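You operate a simulated robot arm through the tools that you are given. There is no shell and no other tool.

You are at the controls of a simulated robot arm. One attempt, no reset.

JOB
Switch on and start the drum in low gear at speed 3.

The check looks at the end state, three seconds after you hand in, the way a careful person would. Anything else that was tipped, shoved, dropped, spilled or broken makes it a failure.

ROBOT AND FRAMES
A 7-joint arm with a two-finger parallel gripper, fixed in place. Base frame: the origin is at the foot of the arm, x ahead of it, y to its left, z up; the work surface is at about z = 1.08. Readings come in m, degrees, newtons and seconds.
Its first joint turns from -166.0 to 166.0 degrees. Payload 4.4 kg.
The TCP is the grasp point between the finger pads, 0.023 m short of the fingertips. In the tool frame z runs along the fingers and y along their closing line. The gripper opens to 0.094 m. The fingers are 0.038 m wide and 0.01 m thick; the gripper's body (0.054 by 0.096 m) begins 0.039 m behind the TCP.
Orientation is told as [roll, pitch, yaw] about the base's x, y, z axes, in that order, counted from this pose: with the fingers straight down and closing along the base's y, the tool's x points along the base's -x, its y along +y and its z along -z.

CONTROLS
- The arm moves only by the tool drive_tool. Its argument "moves" is a list that holds one entry, the list of rows, each a list of 7 numbers: the shift along the base's x, y, z in cm, then the turn, a rotation vector about the base's x, y, z in degrees, then the opening, from 0 (shut) to 1 (fully open). In form: [[[tx, ty, tz, wx, wy, wz, hand], ...]]. A call has 1 to 20 rows; each row shifts and turns the commanded pose from where the row before left it. Rows are played at 5 a second. More than 0.05 m and 8.6 degrees between two rows, or a gripper value outside its range, and nothing of the call is played. Where a pose cannot be reached the arm comes as near as it can. A force on the tool above 80 N (or 10 N above the force at the start of the call, whichever is more), or a blocked arm, ends the call early, and 0.2 s more pass. Each finger travels about 0.072 m/s and halts on what it meets, pressing with about 32 N; the grip force reading is that of the motor and also rises with nothing between the fingers. The clock runs only during rows and for 0.2 s after the last one: add rows that do not move to give the fingers time. It gives the time, the measured TCP pose, the force on the tool (base axes), the opening and the grip force at its end, in the units of the frame above (readings bear some noise), with the torque about the TCP (base axes, N m) and any sound that the robot's microphone picked up, and new pictures: "views" is both (left out), scene, wrist or none.
- Cameras (640 x 400 px; columns grow to the right, rows downward): "scene" is fixed at [0.051, 0.6577, 1.597]; the picture's right is [-0.74, -0.68, 0.00], its down [-0.36, 0.39, -0.84] and it looks along [0.57, -0.62, -0.53] (base axes); focal length 225 px, centre (320, 200). "wrist" rides on the gripper at [0.086, 0.016, -0.074] in the tool frame; the picture's right is [-0.18, 0.98, 0.00], its down [-0.58, -0.11, -0.81] and it looks along [-0.79, -0.15, 0.59] (tool axes); focal length 243 px, centre (320, 200). There is no depth. A picture from a camera that has moved, and an enlarged one, comes with that camera's place and axes in the base frame and with its lens. The place of the scene camera against the robot may be out by one fixed shift of up to 0.025 m in any direction.
- zoom(camera, box): a new picture of the part [left, top, right, bottom] of that camera's present view, enlarged. It takes no simulated time.
- hand_in(): hands the job in; it is judged then, once.

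Nothing tells you positions but the pictures and the camera data. Unless the task says otherwise, let go and move clear before handing in.

The tools are called after "Emit:" as a command line: name --argument value ..., lists and objects as JSON in quotes. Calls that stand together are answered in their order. drive_tool: Moves the arm, as the interface text tells. Its arguments: {"type":"object","properties":{"moves":{"type":"array","items":{"type":"array","items":{"type":"array","items":{"type":"number"}}}},"views":{"type":"string","enum":["both","scene","wrist","none"]}},"required":["moves"]} The other tools are called the same way: zoom (camera, box) takes an enlarged picture of a part of a camera's view; hand_in () hands the job in.

At the start:

```text
time: 0.0
eef_pos: [0.6874, -0.2738, 1.5742]
orientation: [0.0, 0.0, -0.1]
wrist_force: [0.3, 0.0, -0.5]
torque: [-0.01, 0.05, -0.01]
width: 0.0942
gripper_force: 0.0
```

scene: 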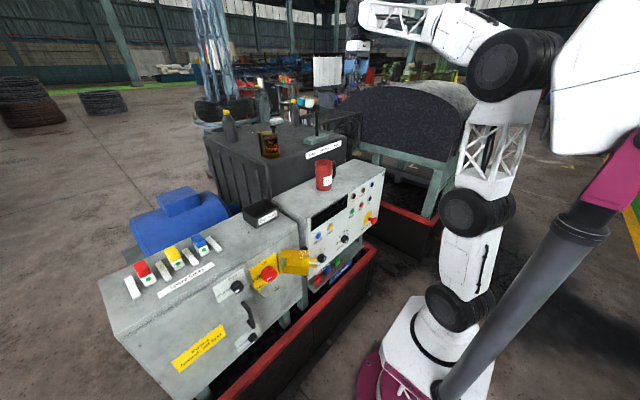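
wrist: 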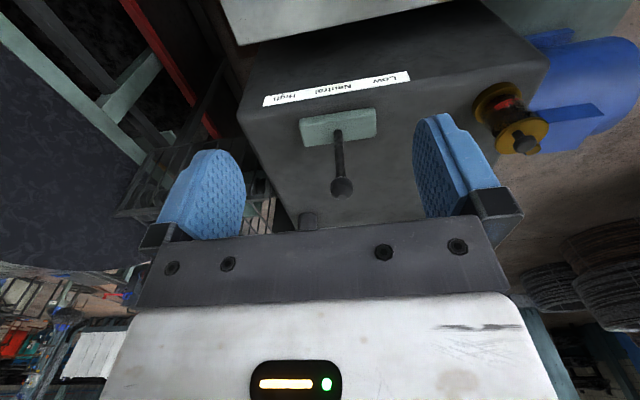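

I see a machine with two control cabinets, a gearbox with a lever (Low / Neutral / High), a motor and a drum. I'll zoom in on the parts before moving.

Emit:
zoom --camera "scene" --box '[100, 200, 260, 300]'

Emit:
zoom --camera "scene" --box '[200, 240, 360, 340]'

Emit:
zoom --camera "scene" --box '[270, 160, 398, 240]'

Emit:
zoom --camera "scene" --box '[150, 280, 310, 380]'

Emit:
zoom --camera "scene" --box '[200, 80, 360, 180]'

Emit:
zoom --camera "wrist" --box '[220, 40, 540, 240]'

```text
4.00 times, centred on (180, 250) of scene
camera zoom: at [0.051, 0.6577, 1.597], right [-0.74, -0.68, 0.0], down [-0.36, 0.39, -0.84], along [0.57, -0.62, -0.53], focal length 901 px, centre (880, 0)
```

zoom: 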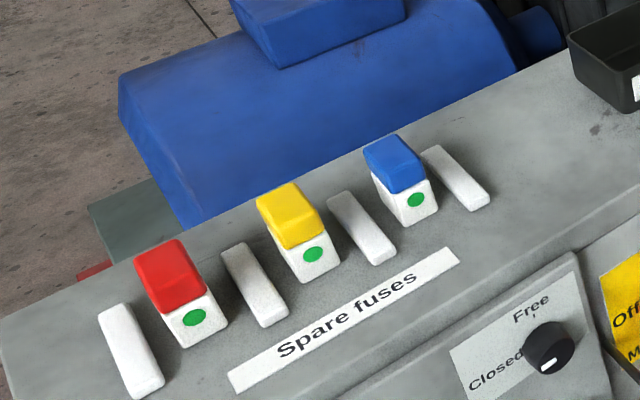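

```text
4.00 times, centred on (280, 290) of scene
camera zoom: at [0.051, 0.6577, 1.597], right [-0.74, -0.68, 0.0], down [-0.36, 0.39, -0.84], along [0.57, -0.62, -0.53], focal length 901 px, centre (480, -160)
```

zoom: 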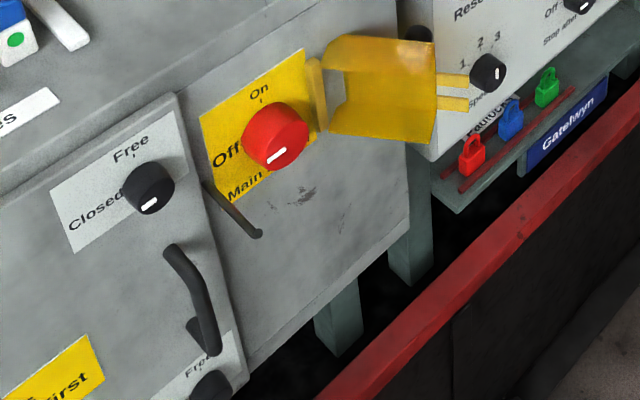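

```text
5.00 times, centred on (334, 200) of scene
camera zoom: at [0.051, 0.6577, 1.597], right [-0.74, -0.68, 0.0], down [-0.36, 0.39, -0.84], along [0.57, -0.62, -0.53], focal length 1126 px, centre (250, 200)
```

zoom: 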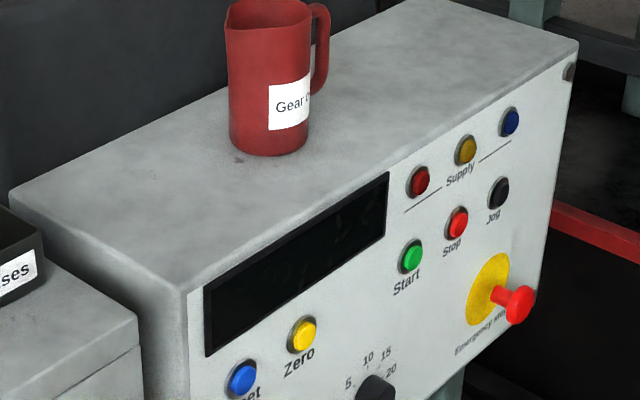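

```text
4.00 times, centred on (230, 330) of scene
camera zoom: at [0.051, 0.6577, 1.597], right [-0.74, -0.68, 0.0], down [-0.36, 0.39, -0.84], along [0.57, -0.62, -0.53], focal length 901 px, centre (680, -320)
```

zoom: 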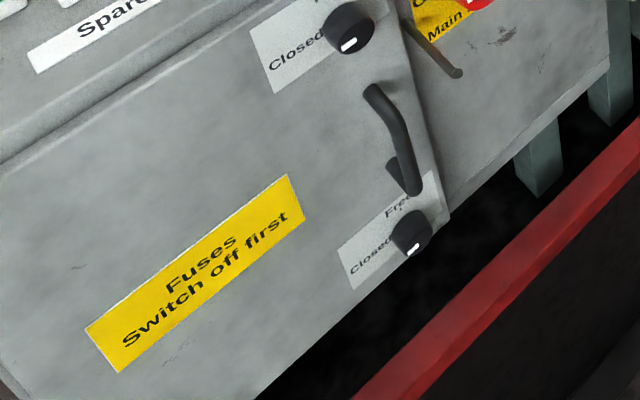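

```text
4.00 times, centred on (280, 130) of scene
camera zoom: at [0.051, 0.6577, 1.597], right [-0.74, -0.68, 0.0], down [-0.36, 0.39, -0.84], along [0.57, -0.62, -0.53], focal length 901 px, centre (480, 480)
```

zoom: 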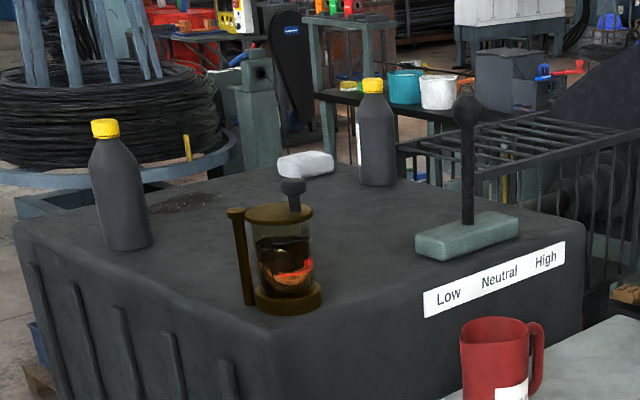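

```text
2.00 times, centred on (380, 140) of wrist
camera zoom: at [0.5997, -0.2569, 1.648], right [0.18, 0.98, 0.0], down [0.58, -0.11, 0.81], along [0.79, -0.15, -0.59], focal length 485 px, centre (200, 320)
```

zoom: 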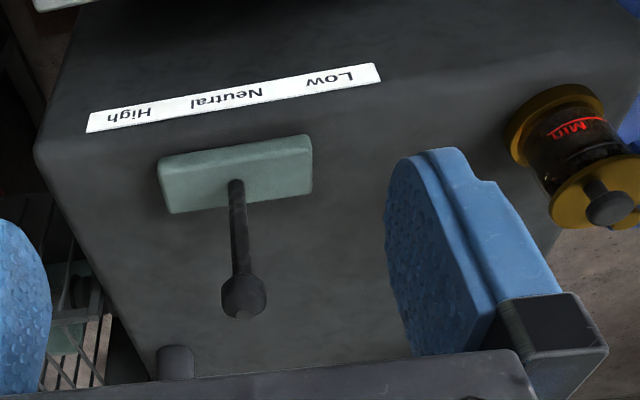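

The machine has more to check: fuses, supply lamps, an emergency stop, an oil glass. I'll zoom closer on the panel and details.

Emit:
zoom --camera "scene" --box '[300, 215, 380, 265]'

Emit:
zoom --camera "scene" --box '[340, 180, 404, 220]'

Emit:
zoom --camera "scene" --box '[300, 240, 380, 290]'

Emit:
zoom --camera "scene" --box '[240, 115, 304, 155]'

Emit:
zoom --camera "scene" --box '[230, 240, 310, 290]'

Emit:
zoom --camera "scene" --box '[320, 60, 520, 185]'

Emit:
zoom --camera "wrist" --box '[460, 60, 580, 135]'

```text
8.00 times, centred on (340, 240) of scene
camera zoom: at [0.051, 0.6577, 1.597], right [-0.74, -0.68, 0.0], down [-0.36, 0.39, -0.84], along [0.57, -0.62, -0.53], focal length 1802 px, centre (160, -120)
```

zoom: 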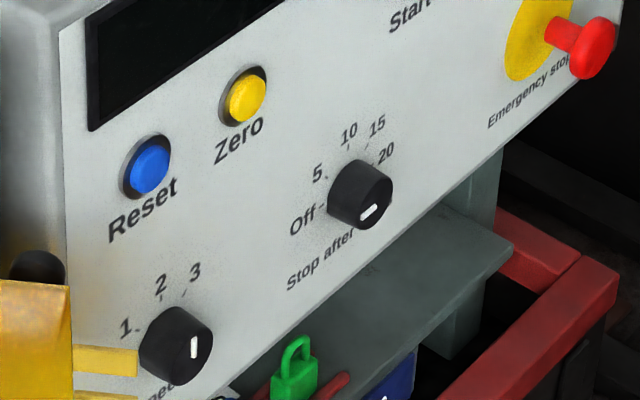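

```text
10.00 times, centred on (372, 200) of scene
camera zoom: at [0.051, 0.6577, 1.597], right [-0.74, -0.68, 0.0], down [-0.36, 0.39, -0.84], along [0.57, -0.62, -0.53], focal length 2253 px, centre (-200, 200)
```

zoom: 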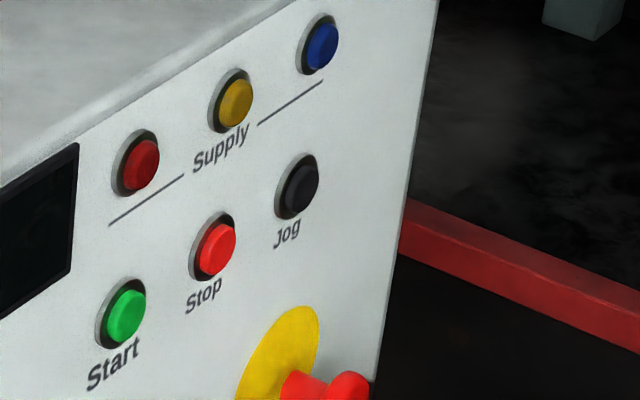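

```text
8.00 times, centred on (340, 265) of scene
camera zoom: at [0.051, 0.6577, 1.597], right [-0.74, -0.68, 0.0], down [-0.36, 0.39, -0.84], along [0.57, -0.62, -0.53], focal length 1802 px, centre (160, -320)
```

zoom: 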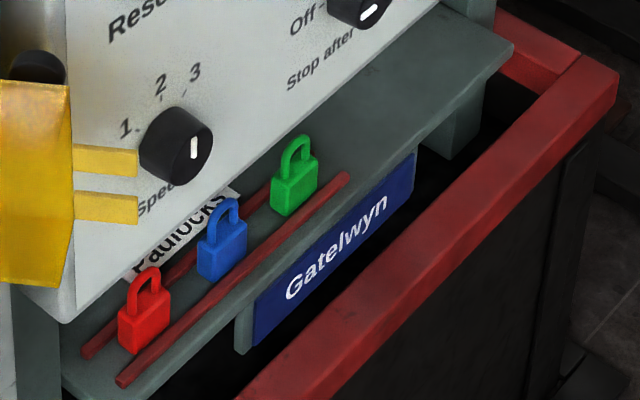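

```text
10.00 times, centred on (272, 135) of scene
camera zoom: at [0.051, 0.6577, 1.597], right [-0.74, -0.68, 0.0], down [-0.36, 0.39, -0.84], along [0.57, -0.62, -0.53], focal length 2253 px, centre (800, 850)
```

zoom: 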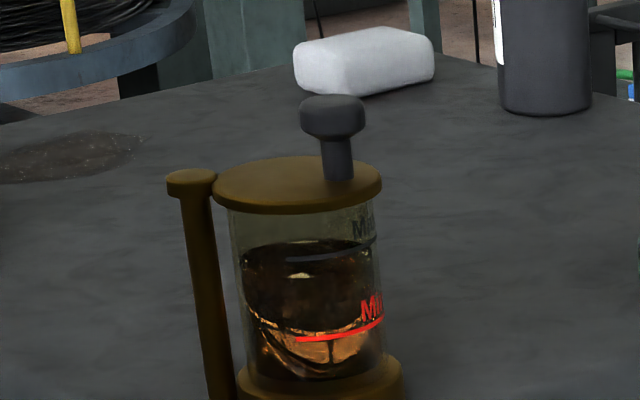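

```text
8.00 times, centred on (270, 265) of scene
camera zoom: at [0.051, 0.6577, 1.597], right [-0.74, -0.68, 0.0], down [-0.36, 0.39, -0.84], along [0.57, -0.62, -0.53], focal length 1802 px, centre (720, -320)
```

zoom: 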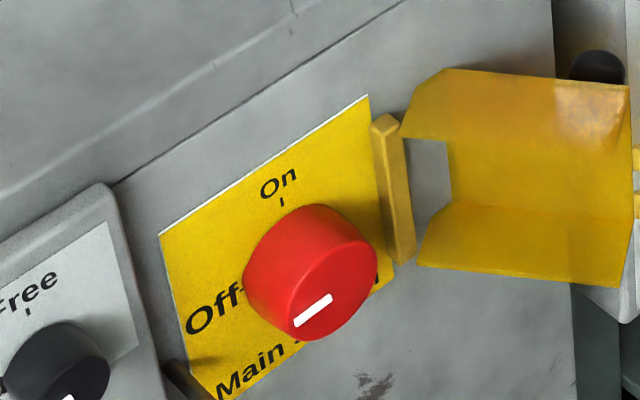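

```text
3.20 times, centred on (420, 122) of scene
camera zoom: at [0.051, 0.6577, 1.597], right [-0.74, -0.68, 0.0], down [-0.36, 0.39, -0.84], along [0.57, -0.62, -0.53], focal length 721 px, centre (0, 448)
```

zoom: 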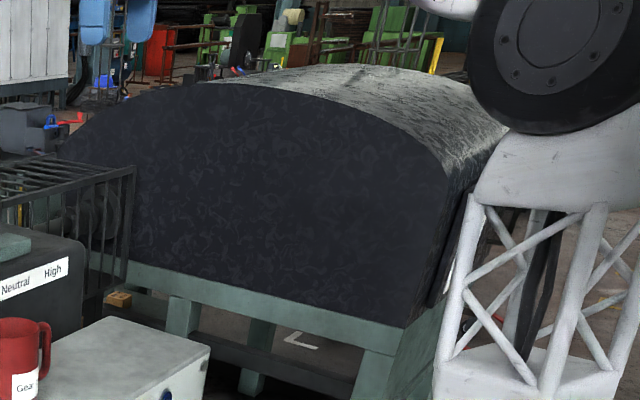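

```text
5.33 times, centred on (520, 98) of wrist
camera zoom: at [0.5997, -0.2569, 1.648], right [0.18, 0.98, 0.0], down [0.58, -0.11, 0.81], along [0.79, -0.15, -0.59], focal length 1294 px, centre (-747, 747)
```

zoom: 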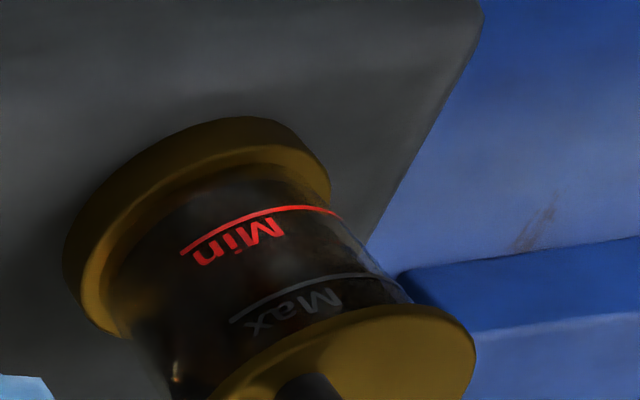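

The gear lever knob works out at about (0.94, -0.28, 1.37) and stands upright, so it is in neutral; the oil level reads between Min and Max. Next I back the gripper off at a safe height to view the front panel with the wrist camera.

Emit:
drive_tool --moves '[[[-4.5, 0, 0, 0, 0, 0, 1], [-4.5, 0, 0, 0, 0, 0, 1], [-4.5, 0, 0, 0, 0, 0, 1], [-4.5, 0, 0, 0, 0, 0, 1], [-4.5, 0, 0, 0, 0, 0, 1], [-4.5, 0, 0, 0, 0, 0, 1], [-4.5, 0, 0, 0, 0, 0, 1], [0, 0, 0, 0, 0, 0, 1]]]'

```text
time: 1.8
eef_pos: [0.3869, -0.2753, 1.5581]
orientation: [1.0, 1.3, 1.0]
wrist_force: [0.0, -0.4, -0.3]
torque: [0.0, 0.01, 0.0]
width: 0.0938
gripper_force: 0.1
camera wrist: at [0.3014, -0.2618, 1.6354], right [0.17, 0.99, 0.01], down [0.6, -0.11, 0.79], along [0.78, -0.12, -0.61], focal length 243 px, centre (320, 200)
```

scene: 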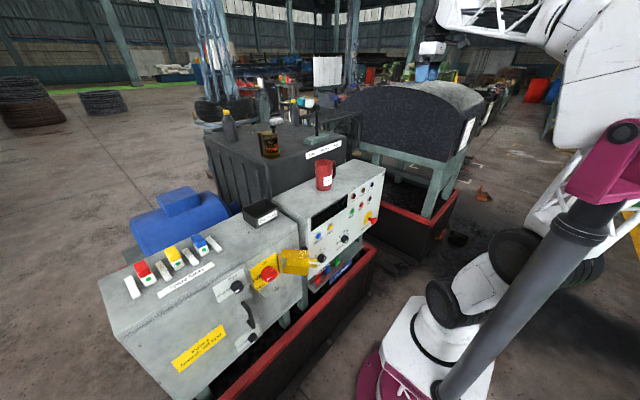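
wrist: 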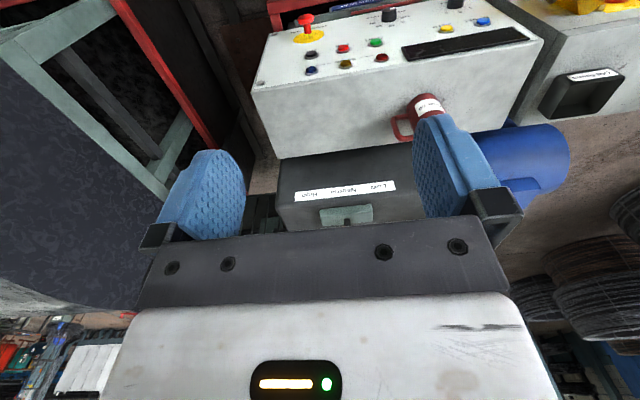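

Backing off reveals the panel face and a white mark on the drum guard's end. I'll zoom on both for positions and markings.

Emit:
zoom --camera "wrist" --box '[240, 0, 560, 200]'

Emit:
zoom --camera "scene" --box '[420, 80, 516, 140]'

Emit:
zoom --camera "scene" --box '[440, 120, 568, 200]'

Emit:
zoom --camera "scene" --box '[340, 140, 468, 220]'

```text
2.00 times, centred on (400, 100) of wrist
camera zoom: at [0.3014, -0.2618, 1.6354], right [0.17, 0.99, 0.01], down [0.6, -0.11, 0.79], along [0.78, -0.12, -0.61], focal length 485 px, centre (160, 400)
```

zoom: 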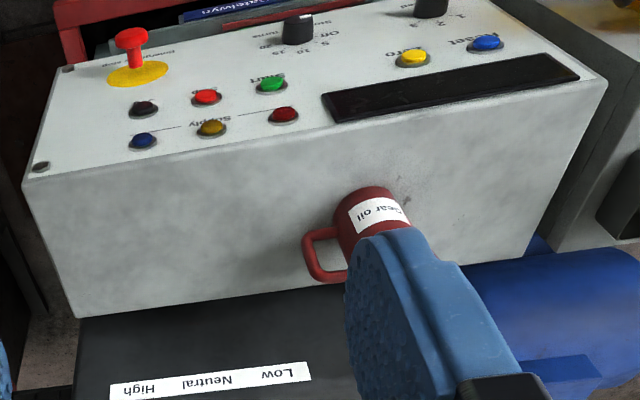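

```text
6.67 times, centred on (468, 110) of scene
camera zoom: at [0.051, 0.6577, 1.597], right [-0.74, -0.68, 0.0], down [-0.36, 0.39, -0.84], along [0.57, -0.62, -0.53], focal length 1502 px, centre (-667, 800)
```

zoom: 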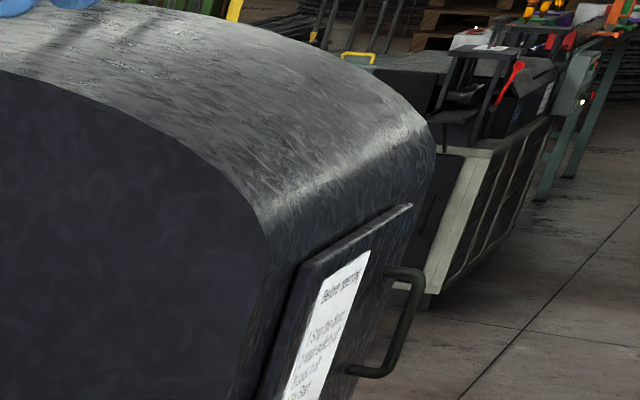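

```text
5.00 times, centred on (504, 160) of scene
camera zoom: at [0.051, 0.6577, 1.597], right [-0.74, -0.68, 0.0], down [-0.36, 0.39, -0.84], along [0.57, -0.62, -0.53], focal length 1126 px, centre (-600, 400)
```

zoom: 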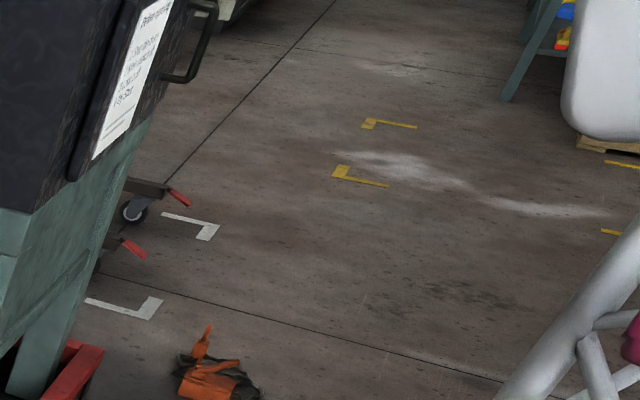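

```text
5.00 times, centred on (404, 180) of scene
camera zoom: at [0.051, 0.6577, 1.597], right [-0.74, -0.68, 0.0], down [-0.36, 0.39, -0.84], along [0.57, -0.62, -0.53], focal length 1126 px, centre (-100, 300)
```

zoom: 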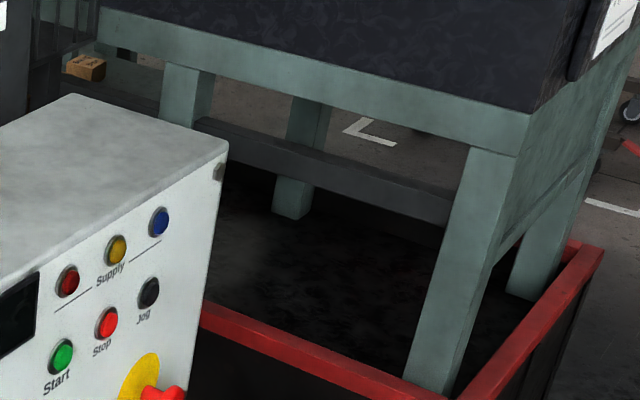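

Triangulating, the console panel is near x = 0.575 with Start at about (0.567, -0.15, 0.934) and the emergency stop at about (0.527, -0.33, 0.79). A notice on the drum's door may matter, so I turn the wrist camera to look at it.

Emit:
drive_tool --moves '[[[-3, 0, 0, 0, 0, -8, 1], [-3, 0, 0, 0, 0, -8, 1], [-3, 0, 0, 0, 0, -8, 1], [-3, 0, 0, 0, 0, -8, 1], [-3, 0, 0, 0, 0, -8, 1], [0, 0, 0, 0, 0, -8, 1], [0, 0, 0, 0, 0, -8, 1], [0, 0, 0, 0, 0, 0, 1]]]'

```text
time: 2.7
eef_pos: [0.3835, -0.2696, 1.5133]
orientation: [2.8, 7.4, -15.5]
wrist_force: [0.6, -0.2, 0.6]
torque: [0.02, 0.02, 0.0]
width: 0.0943
gripper_force: 0.0
stopped in row 4: the arm was blocked; the commanded pose is now the measured one
camera wrist: at [0.3121, -0.2372, 1.5981], right [0.44, 0.9, 0.02], down [0.61, -0.32, 0.72], along [0.65, -0.3, -0.69], focal length 243 px, centre (320, 200)
```

scene: 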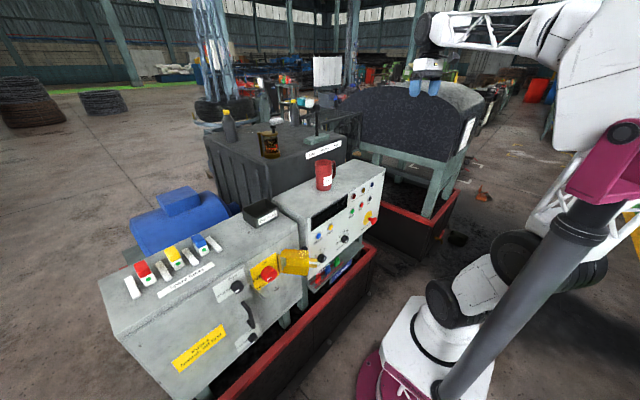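
wrist: 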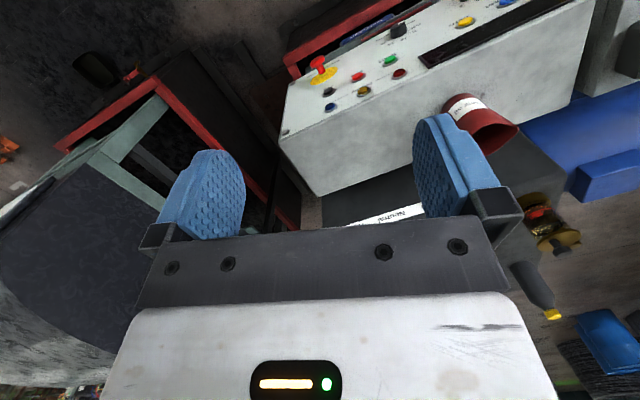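

The arm stopped at what seems to be a joint limit when folding back, with nothing touched. I'll read the drum notice from the scene camera instead.

Emit:
zoom --camera "scene" --box '[452, 112, 484, 132]'

Emit:
zoom --camera "scene" --box '[446, 125, 478, 145]'

Emit:
zoom --camera "wrist" --box '[260, 0, 560, 187]'

```text
16.00 times, centred on (468, 122) of scene
camera zoom: at [0.051, 0.6577, 1.597], right [-0.74, -0.68, 0.0], down [-0.36, 0.39, -0.84], along [0.57, -0.62, -0.53], focal length 3604 px, centre (-2048, 1448)
```

zoom: 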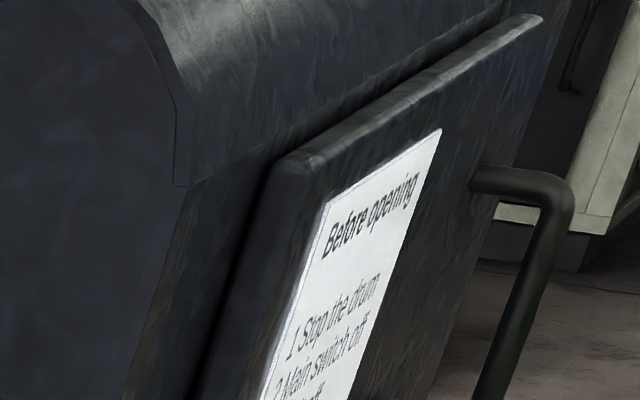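

```text
16.00 times, centred on (462, 135) of scene
camera zoom: at [0.051, 0.6577, 1.597], right [-0.74, -0.68, 0.0], down [-0.36, 0.39, -0.84], along [0.57, -0.62, -0.53], focal length 3604 px, centre (-1952, 1240)
```

zoom: 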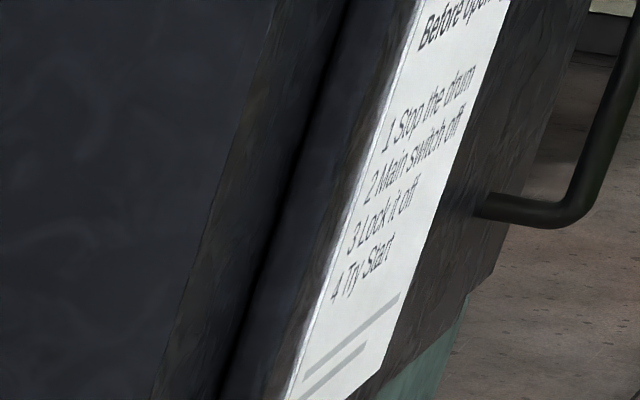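

```text
2.13 times, centred on (410, 94) of wrist
camera zoom: at [0.3121, -0.2372, 1.5981], right [0.44, 0.9, 0.02], down [0.61, -0.32, 0.72], along [0.65, -0.3, -0.69], focal length 518 px, centre (128, 427)
```

zoom: 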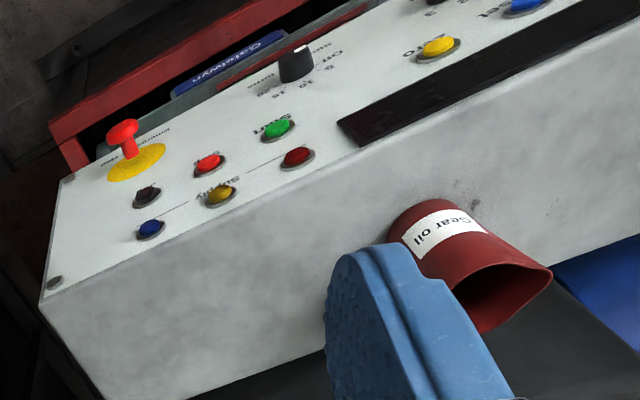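

The notice only concerns opening the drum, so nothing there blocks starting. Now I straighten the tool and lower it in front of the panel, well clear of it, to inspect the knobs.

Emit:
drive_tool --moves '[[[0, 0, 0, -0.9, -2.5, 5.2, 1], [0, 0, 0, -0.9, -2.5, 5.2, 1], [0, 0, 0, -0.9, -2.4, 5.1, 1], [0, 2.2, -3.8, 0, 0, 0, 1], [0, 2.2, -3.8, 0, 0, 0, 1], [0, 2.2, -3.8, 0, 0, 0, 1], [0, 2.2, -3.8, 0, 0, 0, 1], [0, 2.2, -3.8, 0, 0, 0, 1], [0, 2.2, -3.8, 0, 0, 0, 1], [0, 2.2, -3.8, 0, 0, 0, 1], [-0.5, 2.2, -3.8, 0, 0, 0, 1], [-0.5, 2.2, -3.8, 0, 0, 0, 1], [-0.5, 2.2, -3.8, 0, 0, 0, 1], [-0.5, 2.2, -3.8, 0, 0, 0, 1], [0, 0, 0, 0, 0, 0, 1]]]'

```text
time: 5.9
eef_pos: [0.3584, -0.0301, 1.0961]
orientation: [1.3, -0.5, -0.6]
wrist_force: [0.2, 0.8, 0.1]
torque: [-0.01, 0.01, -0.03]
width: 0.0941
gripper_force: 0.1
camera wrist: at [0.2712, -0.0163, 1.1706], right [0.19, 0.98, 0.02], down [0.57, -0.13, 0.81], along [0.8, -0.14, -0.59], focal length 243 px, centre (320, 200)
```

scene: 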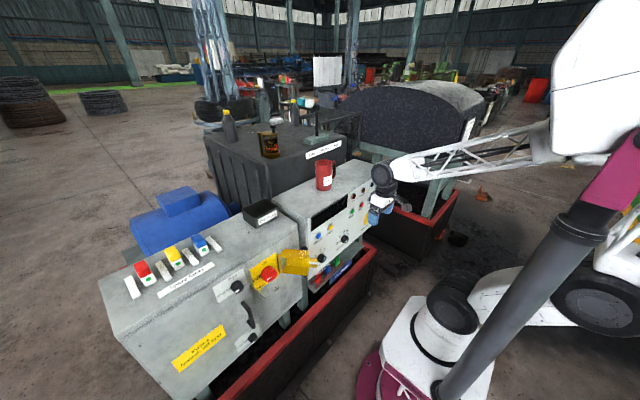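
wrist: 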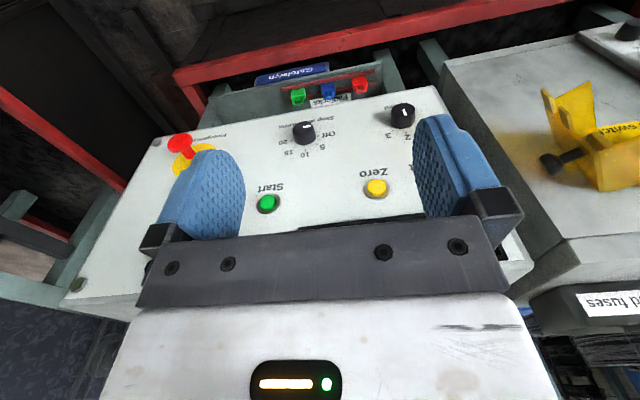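

I now have a good view of the panel's knobs; the picture is upside down. Zooming to read the pointers.

Emit:
zoom --camera "wrist" --box '[240, 70, 440, 195]'

Emit:
zoom --camera "wrist" --box '[120, 110, 280, 210]'

Emit:
zoom --camera "wrist" --box '[440, 0, 640, 125]'

Emit:
zoom --camera "wrist" --box '[370, 80, 450, 130]'

Emit:
zoom --camera "wrist" --box '[480, 60, 640, 160]'

```text
3.20 times, centred on (340, 132) of wrist
camera zoom: at [0.2712, -0.0163, 1.1706], right [0.19, 0.98, 0.02], down [0.57, -0.13, 0.81], along [0.8, -0.14, -0.59], focal length 776 px, centre (256, 416)
```

zoom: 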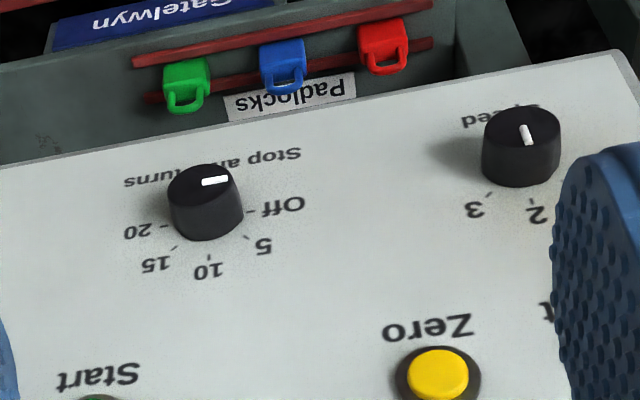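

```text
4.00 times, centred on (200, 160) of wrist
camera zoom: at [0.2712, -0.0163, 1.1706], right [0.19, 0.98, 0.02], down [0.57, -0.13, 0.81], along [0.8, -0.14, -0.59], focal length 970 px, centre (800, 360)
```

zoom: 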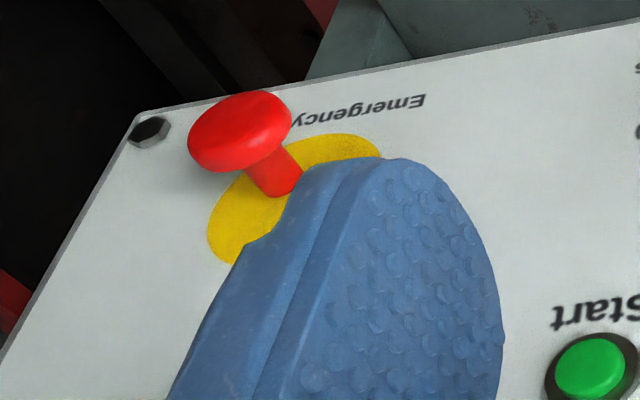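

```text
3.20 times, centred on (540, 62) of wrist
camera zoom: at [0.2712, -0.0163, 1.1706], right [0.19, 0.98, 0.02], down [0.57, -0.13, 0.81], along [0.8, -0.14, -0.59], focal length 776 px, centre (-384, 640)
```

zoom: 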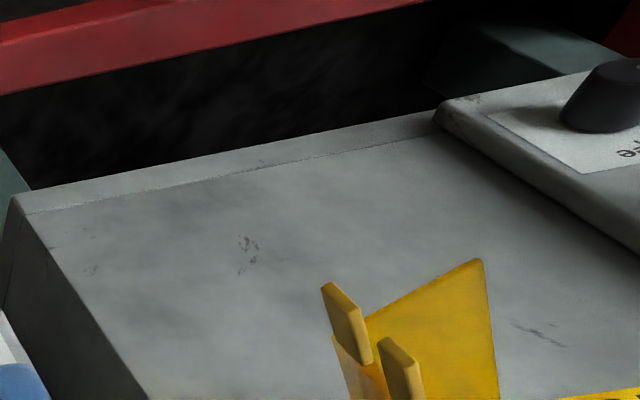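

```text
8.00 times, centred on (410, 105) of wrist
camera zoom: at [0.2712, -0.0163, 1.1706], right [0.19, 0.98, 0.02], down [0.57, -0.13, 0.81], along [0.8, -0.14, -0.59], focal length 1941 px, centre (-400, 960)
```

zoom: 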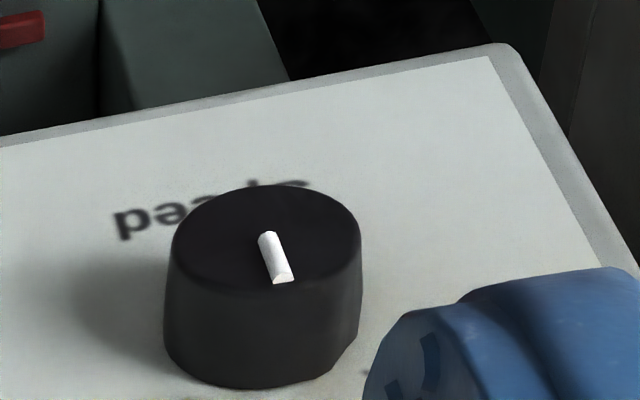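

```text
4.00 times, centred on (560, 110) of wrist
camera zoom: at [0.2712, -0.0163, 1.1706], right [0.19, 0.98, 0.02], down [0.57, -0.13, 0.81], along [0.8, -0.14, -0.59], focal length 970 px, centre (-640, 560)
```

zoom: 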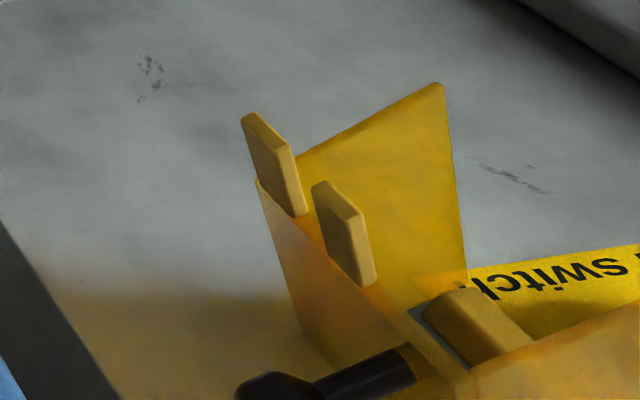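

Speed reads 2 and Stop after reads Off, and the emergency stop appears pulled out. Next I slide left, clear of the yellow cover, to view the main switch.

Emit:
drive_tool --moves '[[[-0.2, 4.3, 0.3, 0, 0, 0, 1], [-0.2, 4.3, 0.3, 0, 0, 0, 1], [-0.2, 4.3, 0.3, 0, 0, 0, 1], [-0.2, 4.3, 0.3, 0, 0, 0, 1], [-0.2, 4.3, 0.3, 0, 0, 0, 1], [-0.2, 4.3, 0.3, 0, 0, 0, 1], [-0.2, 4.3, 0.3, 0, 0, 0, 1], [-0.2, 4.3, 0.3, 0, 0, 0, 1], [-0.2, 4.3, 0.3, 0, 0, 0, 1], [-0.2, 4.3, 0.3, 0, 0, 0, 1], [0, 0, 0, 0, 0, 0, 1]]]'

```text
time: 8.3
eef_pos: [0.3418, 0.399, 1.122]
orientation: [1.3, -0.5, -0.7]
wrist_force: [0.7, 0.1, 0.3]
torque: [0.0, 0.03, 0.03]
width: 0.0939
gripper_force: 0.0
camera wrist: at [0.2526, 0.4152, 1.1976], right [0.19, 0.98, 0.02], down [0.57, -0.13, 0.81], along [0.8, -0.14, -0.59], focal length 243 px, centre (320, 200)
```

scene: 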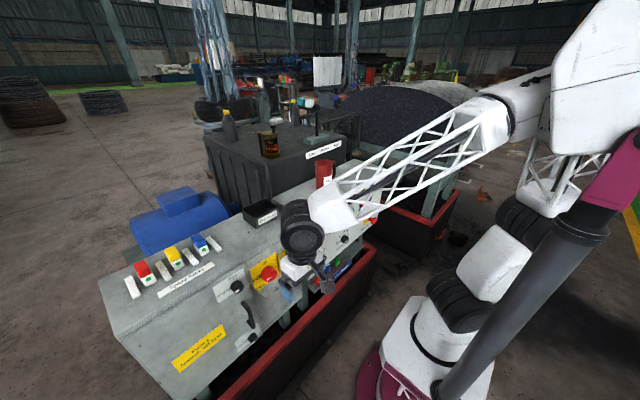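
wrist: 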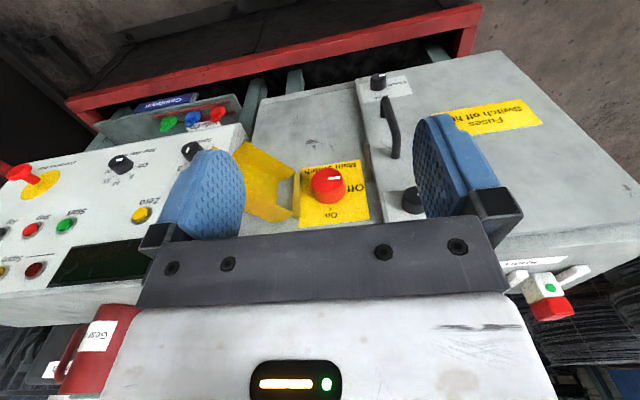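

Emit:
zoom --camera "wrist" --box '[220, 120, 420, 245]'

Emit:
zoom --camera "wrist" --box '[0, 140, 200, 265]'

Emit:
zoom --camera "wrist" --box '[340, 60, 500, 160]'

Emit:
zoom --camera "wrist" --box '[80, 240, 160, 290]'

```text
3.20 times, centred on (320, 182) of wrist
camera zoom: at [0.2526, 0.4152, 1.1976], right [0.19, 0.98, 0.02], down [0.57, -0.13, 0.81], along [0.8, -0.14, -0.59], focal length 776 px, centre (320, 256)
```

zoom: 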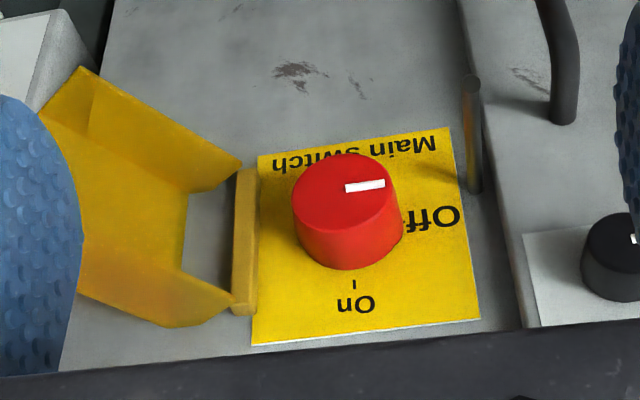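

```text
3.20 times, centred on (100, 202) of wrist
camera zoom: at [0.2526, 0.4152, 1.1976], right [0.19, 0.98, 0.02], down [0.57, -0.13, 0.81], along [0.8, -0.14, -0.59], focal length 776 px, centre (1024, 192)
```

zoom: 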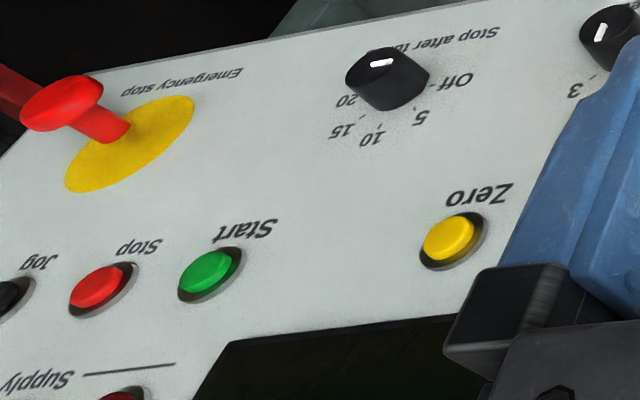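

```text
4.00 times, centred on (420, 110) of wrist
camera zoom: at [0.2526, 0.4152, 1.1976], right [0.19, 0.98, 0.02], down [0.57, -0.13, 0.81], along [0.8, -0.14, -0.59], focal length 970 px, centre (-80, 560)
```

zoom: 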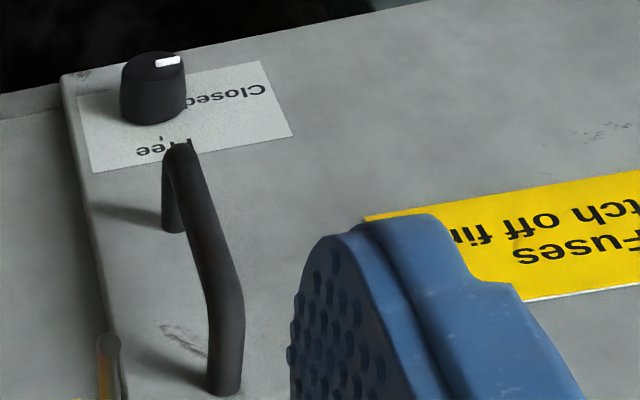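

```text
8.00 times, centred on (120, 265) of wrist
camera zoom: at [0.2526, 0.4152, 1.1976], right [0.19, 0.98, 0.02], down [0.57, -0.13, 0.81], along [0.8, -0.14, -0.59], focal length 1941 px, centre (1920, -320)
```

zoom: 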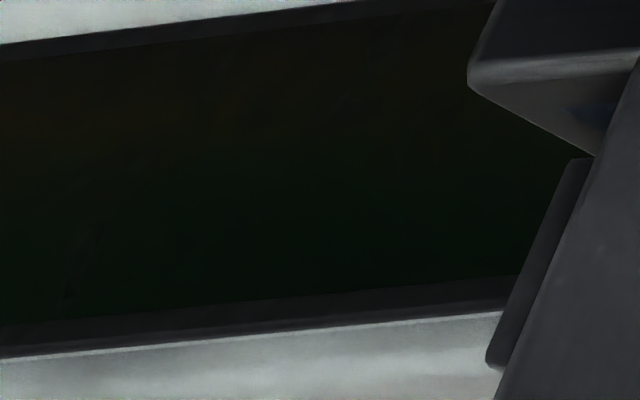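

The main switch reads Off, with its face at about (0.547, 0.377, 0.945) and a diameter of about 5 cm; the open yellow cover sits to its right, reaching out to x of about 0.47. I'll swing the tool level, pointing at the panel, while staying about 15 cm clear.

Emit:
drive_tool --moves '[[[0.4, -0.2, -1.6, -0.6, -8, 0.3, 1], [0.4, -0.2, -1.6, -0.7, -8, 0.4, 1], [0.4, -0.2, -1.6, 0, -8, 0, 1], [0.4, -0.2, -1.6, 0, -8, 0, 1], [0.4, -0.2, -1.6, 0, -8, 0, 1], [0.4, -0.2, -1.6, 0, -8, 0, 1], [0.4, -0.2, -1.6, 0, -8, 0, 1], [0.4, -0.2, -1.6, 0, -8, 0, 1], [0.4, -0.2, -1.6, 0, -8, 0, 1], [0.4, -0.2, -1.6, 0, -8, 0, 1], [0.4, -0.2, -1.5, 0, -8, 0, 1], [0, 0, 0, 0, -1.5, 0, 1], [0, 0, 0, 0, 0, 0, 1]]]'

```text
time: 11.1
eef_pos: [0.3825, 0.3771, 0.9507]
orientation: [-93.6, -89.8, 93.6]
wrist_force: [0.4, 0.4, 0.0]
torque: [0.01, -0.02, 0.06]
width: 0.0941
gripper_force: 0.1
camera wrist: at [0.3077, 0.3937, 0.8639], right [0.0, 0.98, 0.18], down [-0.81, -0.11, 0.58], along [0.59, -0.14, 0.79], focal length 243 px, centre (320, 200)
```

scene: 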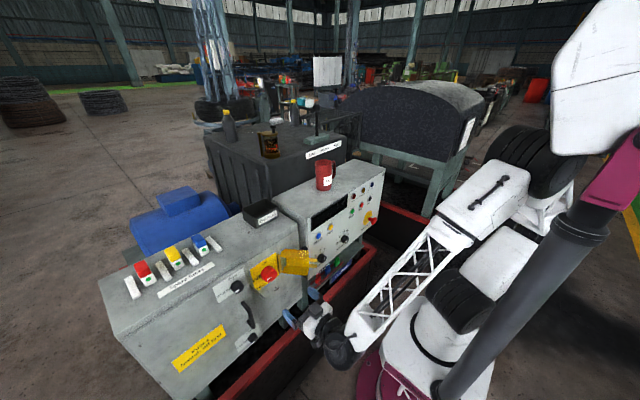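
wrist: 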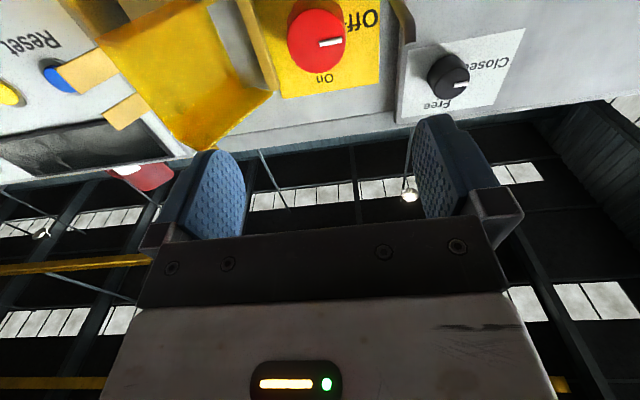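

The tool is level and points at the panel. I'll zoom in to refine the main switch position from this view.

Emit:
zoom --camera "wrist" --box '[220, 0, 420, 125]'

Emit:
zoom --camera "wrist" --box '[40, 0, 290, 156]'

Emit:
zoom --camera "scene" --box '[230, 230, 390, 330]'

```text
3.20 times, centred on (320, 62) of wrist
camera zoom: at [0.3077, 0.3937, 0.8639], right [0.0, 0.98, 0.18], down [-0.81, -0.11, 0.58], along [0.59, -0.14, 0.79], focal length 776 px, centre (320, 640)
```

zoom: 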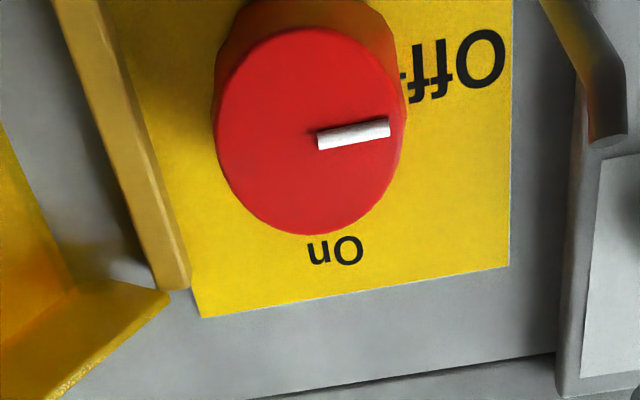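

```text
2.56 times, centred on (165, 78) of wrist
camera zoom: at [0.3077, 0.3937, 0.8639], right [0.0, 0.98, 0.18], down [-0.81, -0.11, 0.58], along [0.59, -0.14, 0.79], focal length 621 px, centre (717, 512)
```

zoom: 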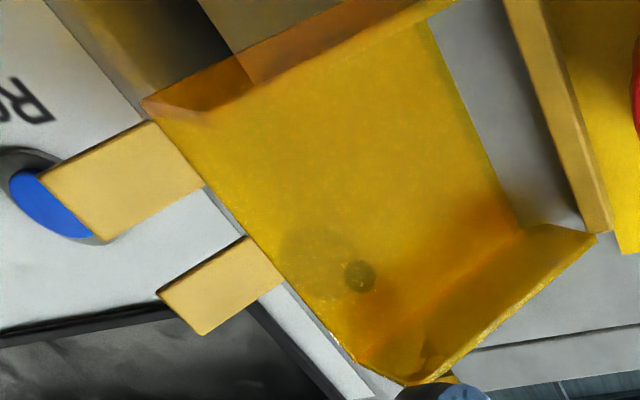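

```text
4.00 times, centred on (310, 280) of scene
camera zoom: at [0.051, 0.6577, 1.597], right [-0.74, -0.68, 0.0], down [-0.36, 0.39, -0.84], along [0.57, -0.62, -0.53], focal length 901 px, centre (360, -120)
```

zoom: 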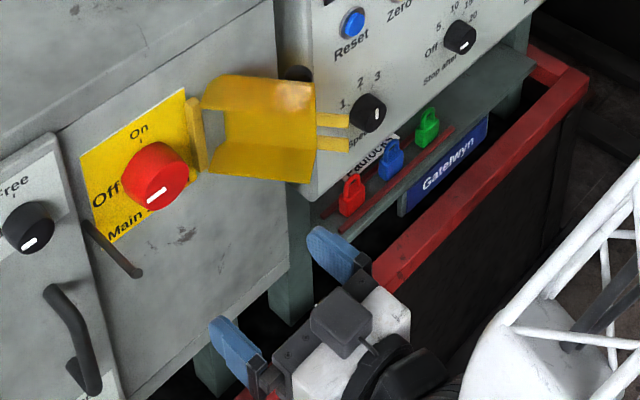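

I notice a rod sticking out of the cabinet left of the switch, at about (0.50–0.58, 0.445, 0.92). I'll check the gripper's own shape in the scene view to be sure it stays clear when it rolls.

Emit:
zoom --camera "scene" --box '[260, 270, 420, 370]'

Emit:
zoom --camera "scene" --box '[230, 255, 294, 295]'

Emit:
zoom --camera "wrist" --box '[360, 0, 520, 100]'

```text
4.00 times, centred on (340, 320) of scene
camera zoom: at [0.051, 0.6577, 1.597], right [-0.74, -0.68, 0.0], down [-0.36, 0.39, -0.84], along [0.57, -0.62, -0.53], focal length 901 px, centre (240, -280)
```

zoom: 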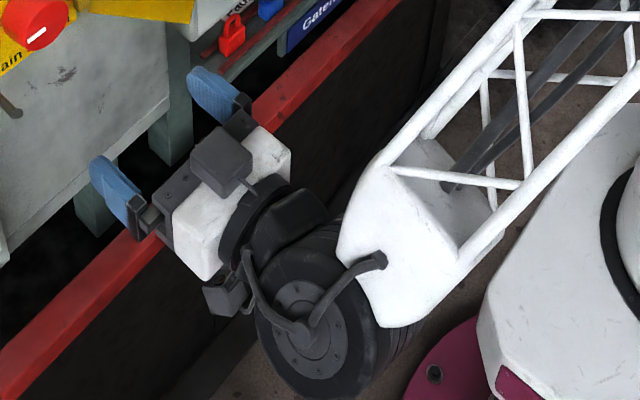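

```text
10.00 times, centred on (262, 275) of scene
camera zoom: at [0.051, 0.6577, 1.597], right [-0.74, -0.68, 0.0], down [-0.36, 0.39, -0.84], along [0.57, -0.62, -0.53], focal length 2253 px, centre (900, -550)
```

zoom: 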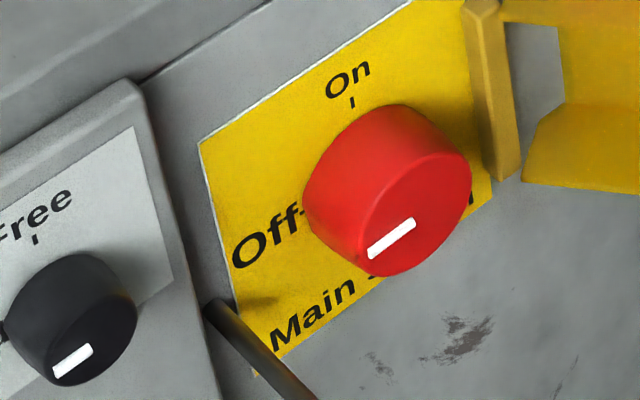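

```text
4.00 times, centred on (440, 50) of wrist
camera zoom: at [0.3077, 0.3937, 0.8639], right [0.0, 0.98, 0.18], down [-0.81, -0.11, 0.58], along [0.59, -0.14, 0.79], focal length 970 px, centre (-160, 800)
```

zoom: 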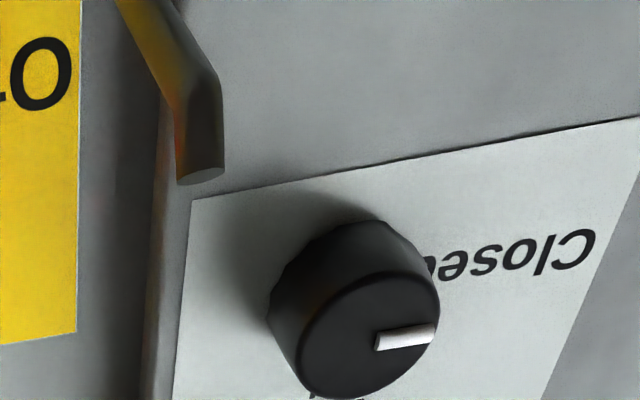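

Refined: knob face at (0.543, 0.377, 0.950), panel at x of about 0.572, and the rod tip at about (0.488, 0.442, 0.942). Rolling from -45° to +45° keeps the camera and fingers clear of the rod and cover, so I pre-roll now, narrow the gripper and move partway in.

Emit:
drive_tool --moves '[[[0, 0, 0, -7.5, 0, 0, 0.8], [0, 0, 0, -7.5, 0, 0, 0.8], [0, 0, 0, -7.5, 0, 0, 0.8], [0, 0, 0, -7.5, 0, 0, 0.8], [0, 0, 0, -7.5, 0, 0, 0.8], [0, 0, 0, -7.5, 0, 0, 0.8], [2.5, 0, 0, 0, 0, 0, 0.8], [2.5, 0, 0, 0, 0, 0, 0.8], [2.5, 0, 0, 0, 0, 0, 0.8], [0, 0, 0, 0, 0, 0, 0.8]]]'

```text
time: 13.3
eef_pos: [0.4572, 0.3776, 0.9504]
orientation: [-90.0, -44.8, 89.9]
wrist_force: [0.0, 0.1, 0.2]
torque: [0.0, 0.02, 0.02]
width: 0.0751
gripper_force: 0.1
camera wrist: at [0.3827, 0.3274, 0.8781], right [0.0, 0.82, -0.57], down [-0.81, 0.34, 0.49], along [0.59, 0.46, 0.66], focal length 243 px, centre (320, 200)
```

scene: 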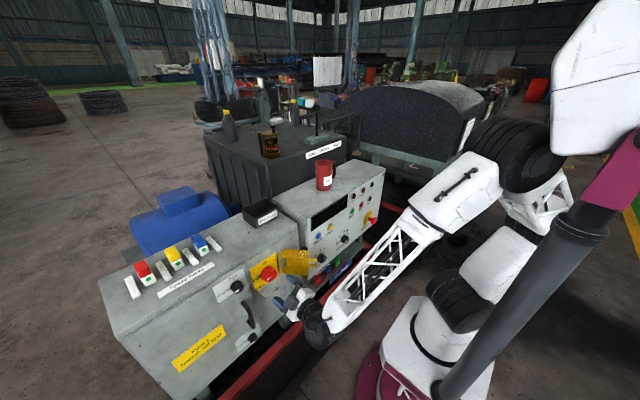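
wrist: 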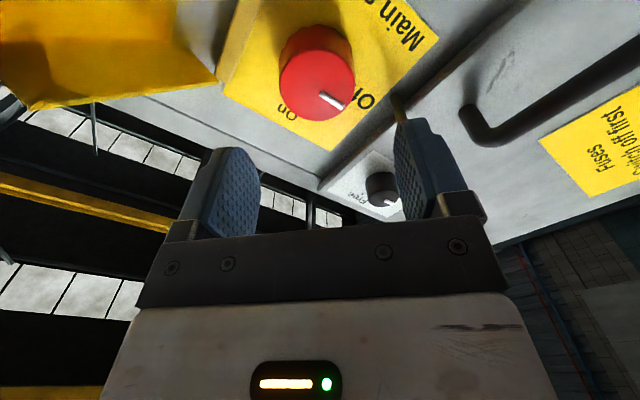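

The prediction matches the picture, so alignment is good. I move in so the fingertips cover about 1.8 cm of the knob.

Emit:
drive_tool --moves '[[[2.0, 0, 0, 0, 0, 0, 0.8], [2.0, 0, 0, 0, 0, 0, 0.8], [2.0, 0, 0, 0, 0, 0, 0.8], [2.0, 0, 0, 0, 0, 0, 0.8], [0, 0, 0, 0, 0, 0, 0.8]]]'

Emit:
zoom --camera "scene" --box '[220, 240, 348, 320]'

Emit:
zoom --camera "wrist" --box '[180, 0, 500, 200]'

```text
time: 14.5
eef_pos: [0.5386, 0.378, 0.9515]
orientation: [-90.0, -44.6, 89.9]
wrist_force: [0.0, 0.2, -1.1]
torque: [0.01, 0.02, 0.02]
width: 0.0752
gripper_force: 0.0
camera wrist: at [0.4629, 0.3276, 0.8789], right [0.0, 0.82, -0.57], down [-0.81, 0.34, 0.49], along [0.59, 0.46, 0.66], focal length 243 px, centre (320, 200)
```

scene: 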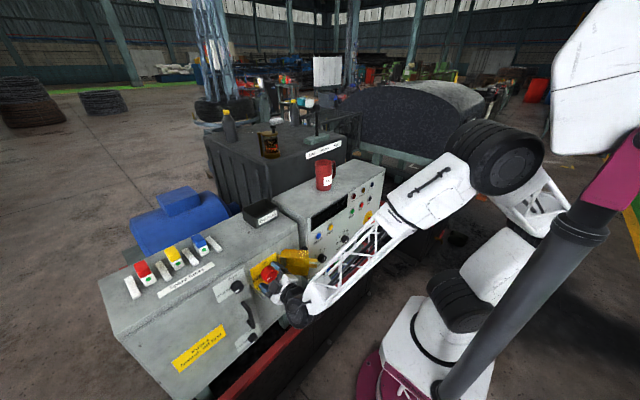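
wrist: 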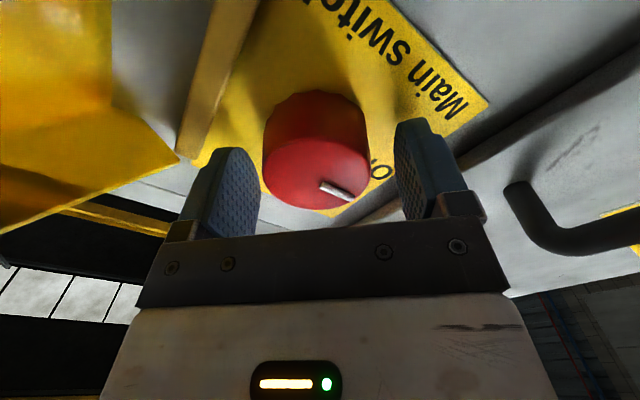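

```text
5.00 times, centred on (284, 280) of scene
camera zoom: at [0.051, 0.6577, 1.597], right [-0.74, -0.68, 0.0], down [-0.36, 0.39, -0.84], along [0.57, -0.62, -0.53], focal length 1126 px, centre (500, -200)
```

zoom: 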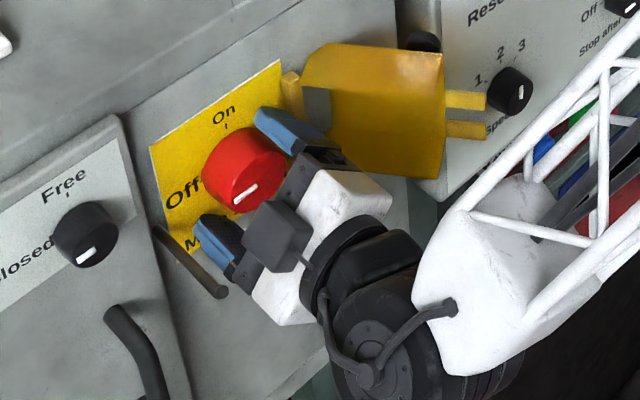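

```text
2.00 times, centred on (340, 100) of wrist
camera zoom: at [0.4629, 0.3276, 0.8789], right [0.0, 0.82, -0.57], down [-0.81, 0.34, 0.49], along [0.59, 0.46, 0.66], focal length 485 px, centre (280, 400)
```

zoom: 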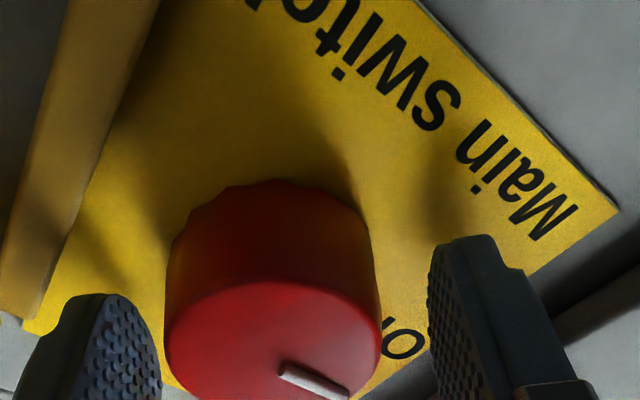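

The fingers straddle the knob cleanly. Closing on it now.

Emit:
drive_tool --moves '[[[0, 0, 0, 0, 0, 0, 0], [0, 0, 0, 0, 0, 0, 0], [0, 0, 0, 0, 0, 0, 0]]]' --views "wrist"

```text
time: 15.3
eef_pos: [0.5374, 0.3769, 0.9514]
orientation: [-90.0, -44.7, 89.9]
wrist_force: [-4.7, -33.1, 21.1]
torque: [-0.02, -0.58, -0.99]
width: 0.0531
gripper_force: 44.9
camera wrist: at [0.4629, 0.3271, 0.8796], right [0.0, 0.82, -0.57], down [-0.81, 0.34, 0.49], along [0.59, 0.46, 0.66], focal length 243 px, centre (320, 200)
```

wrist: 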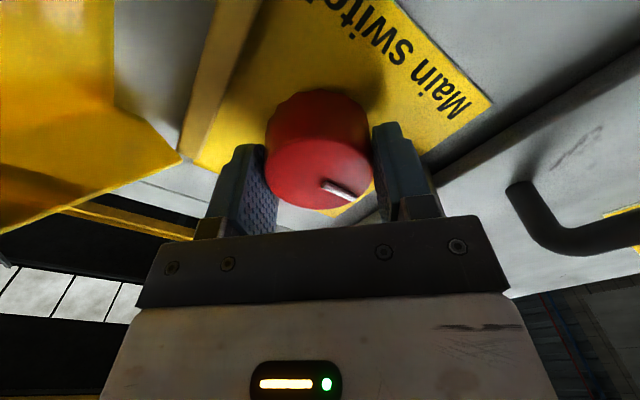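

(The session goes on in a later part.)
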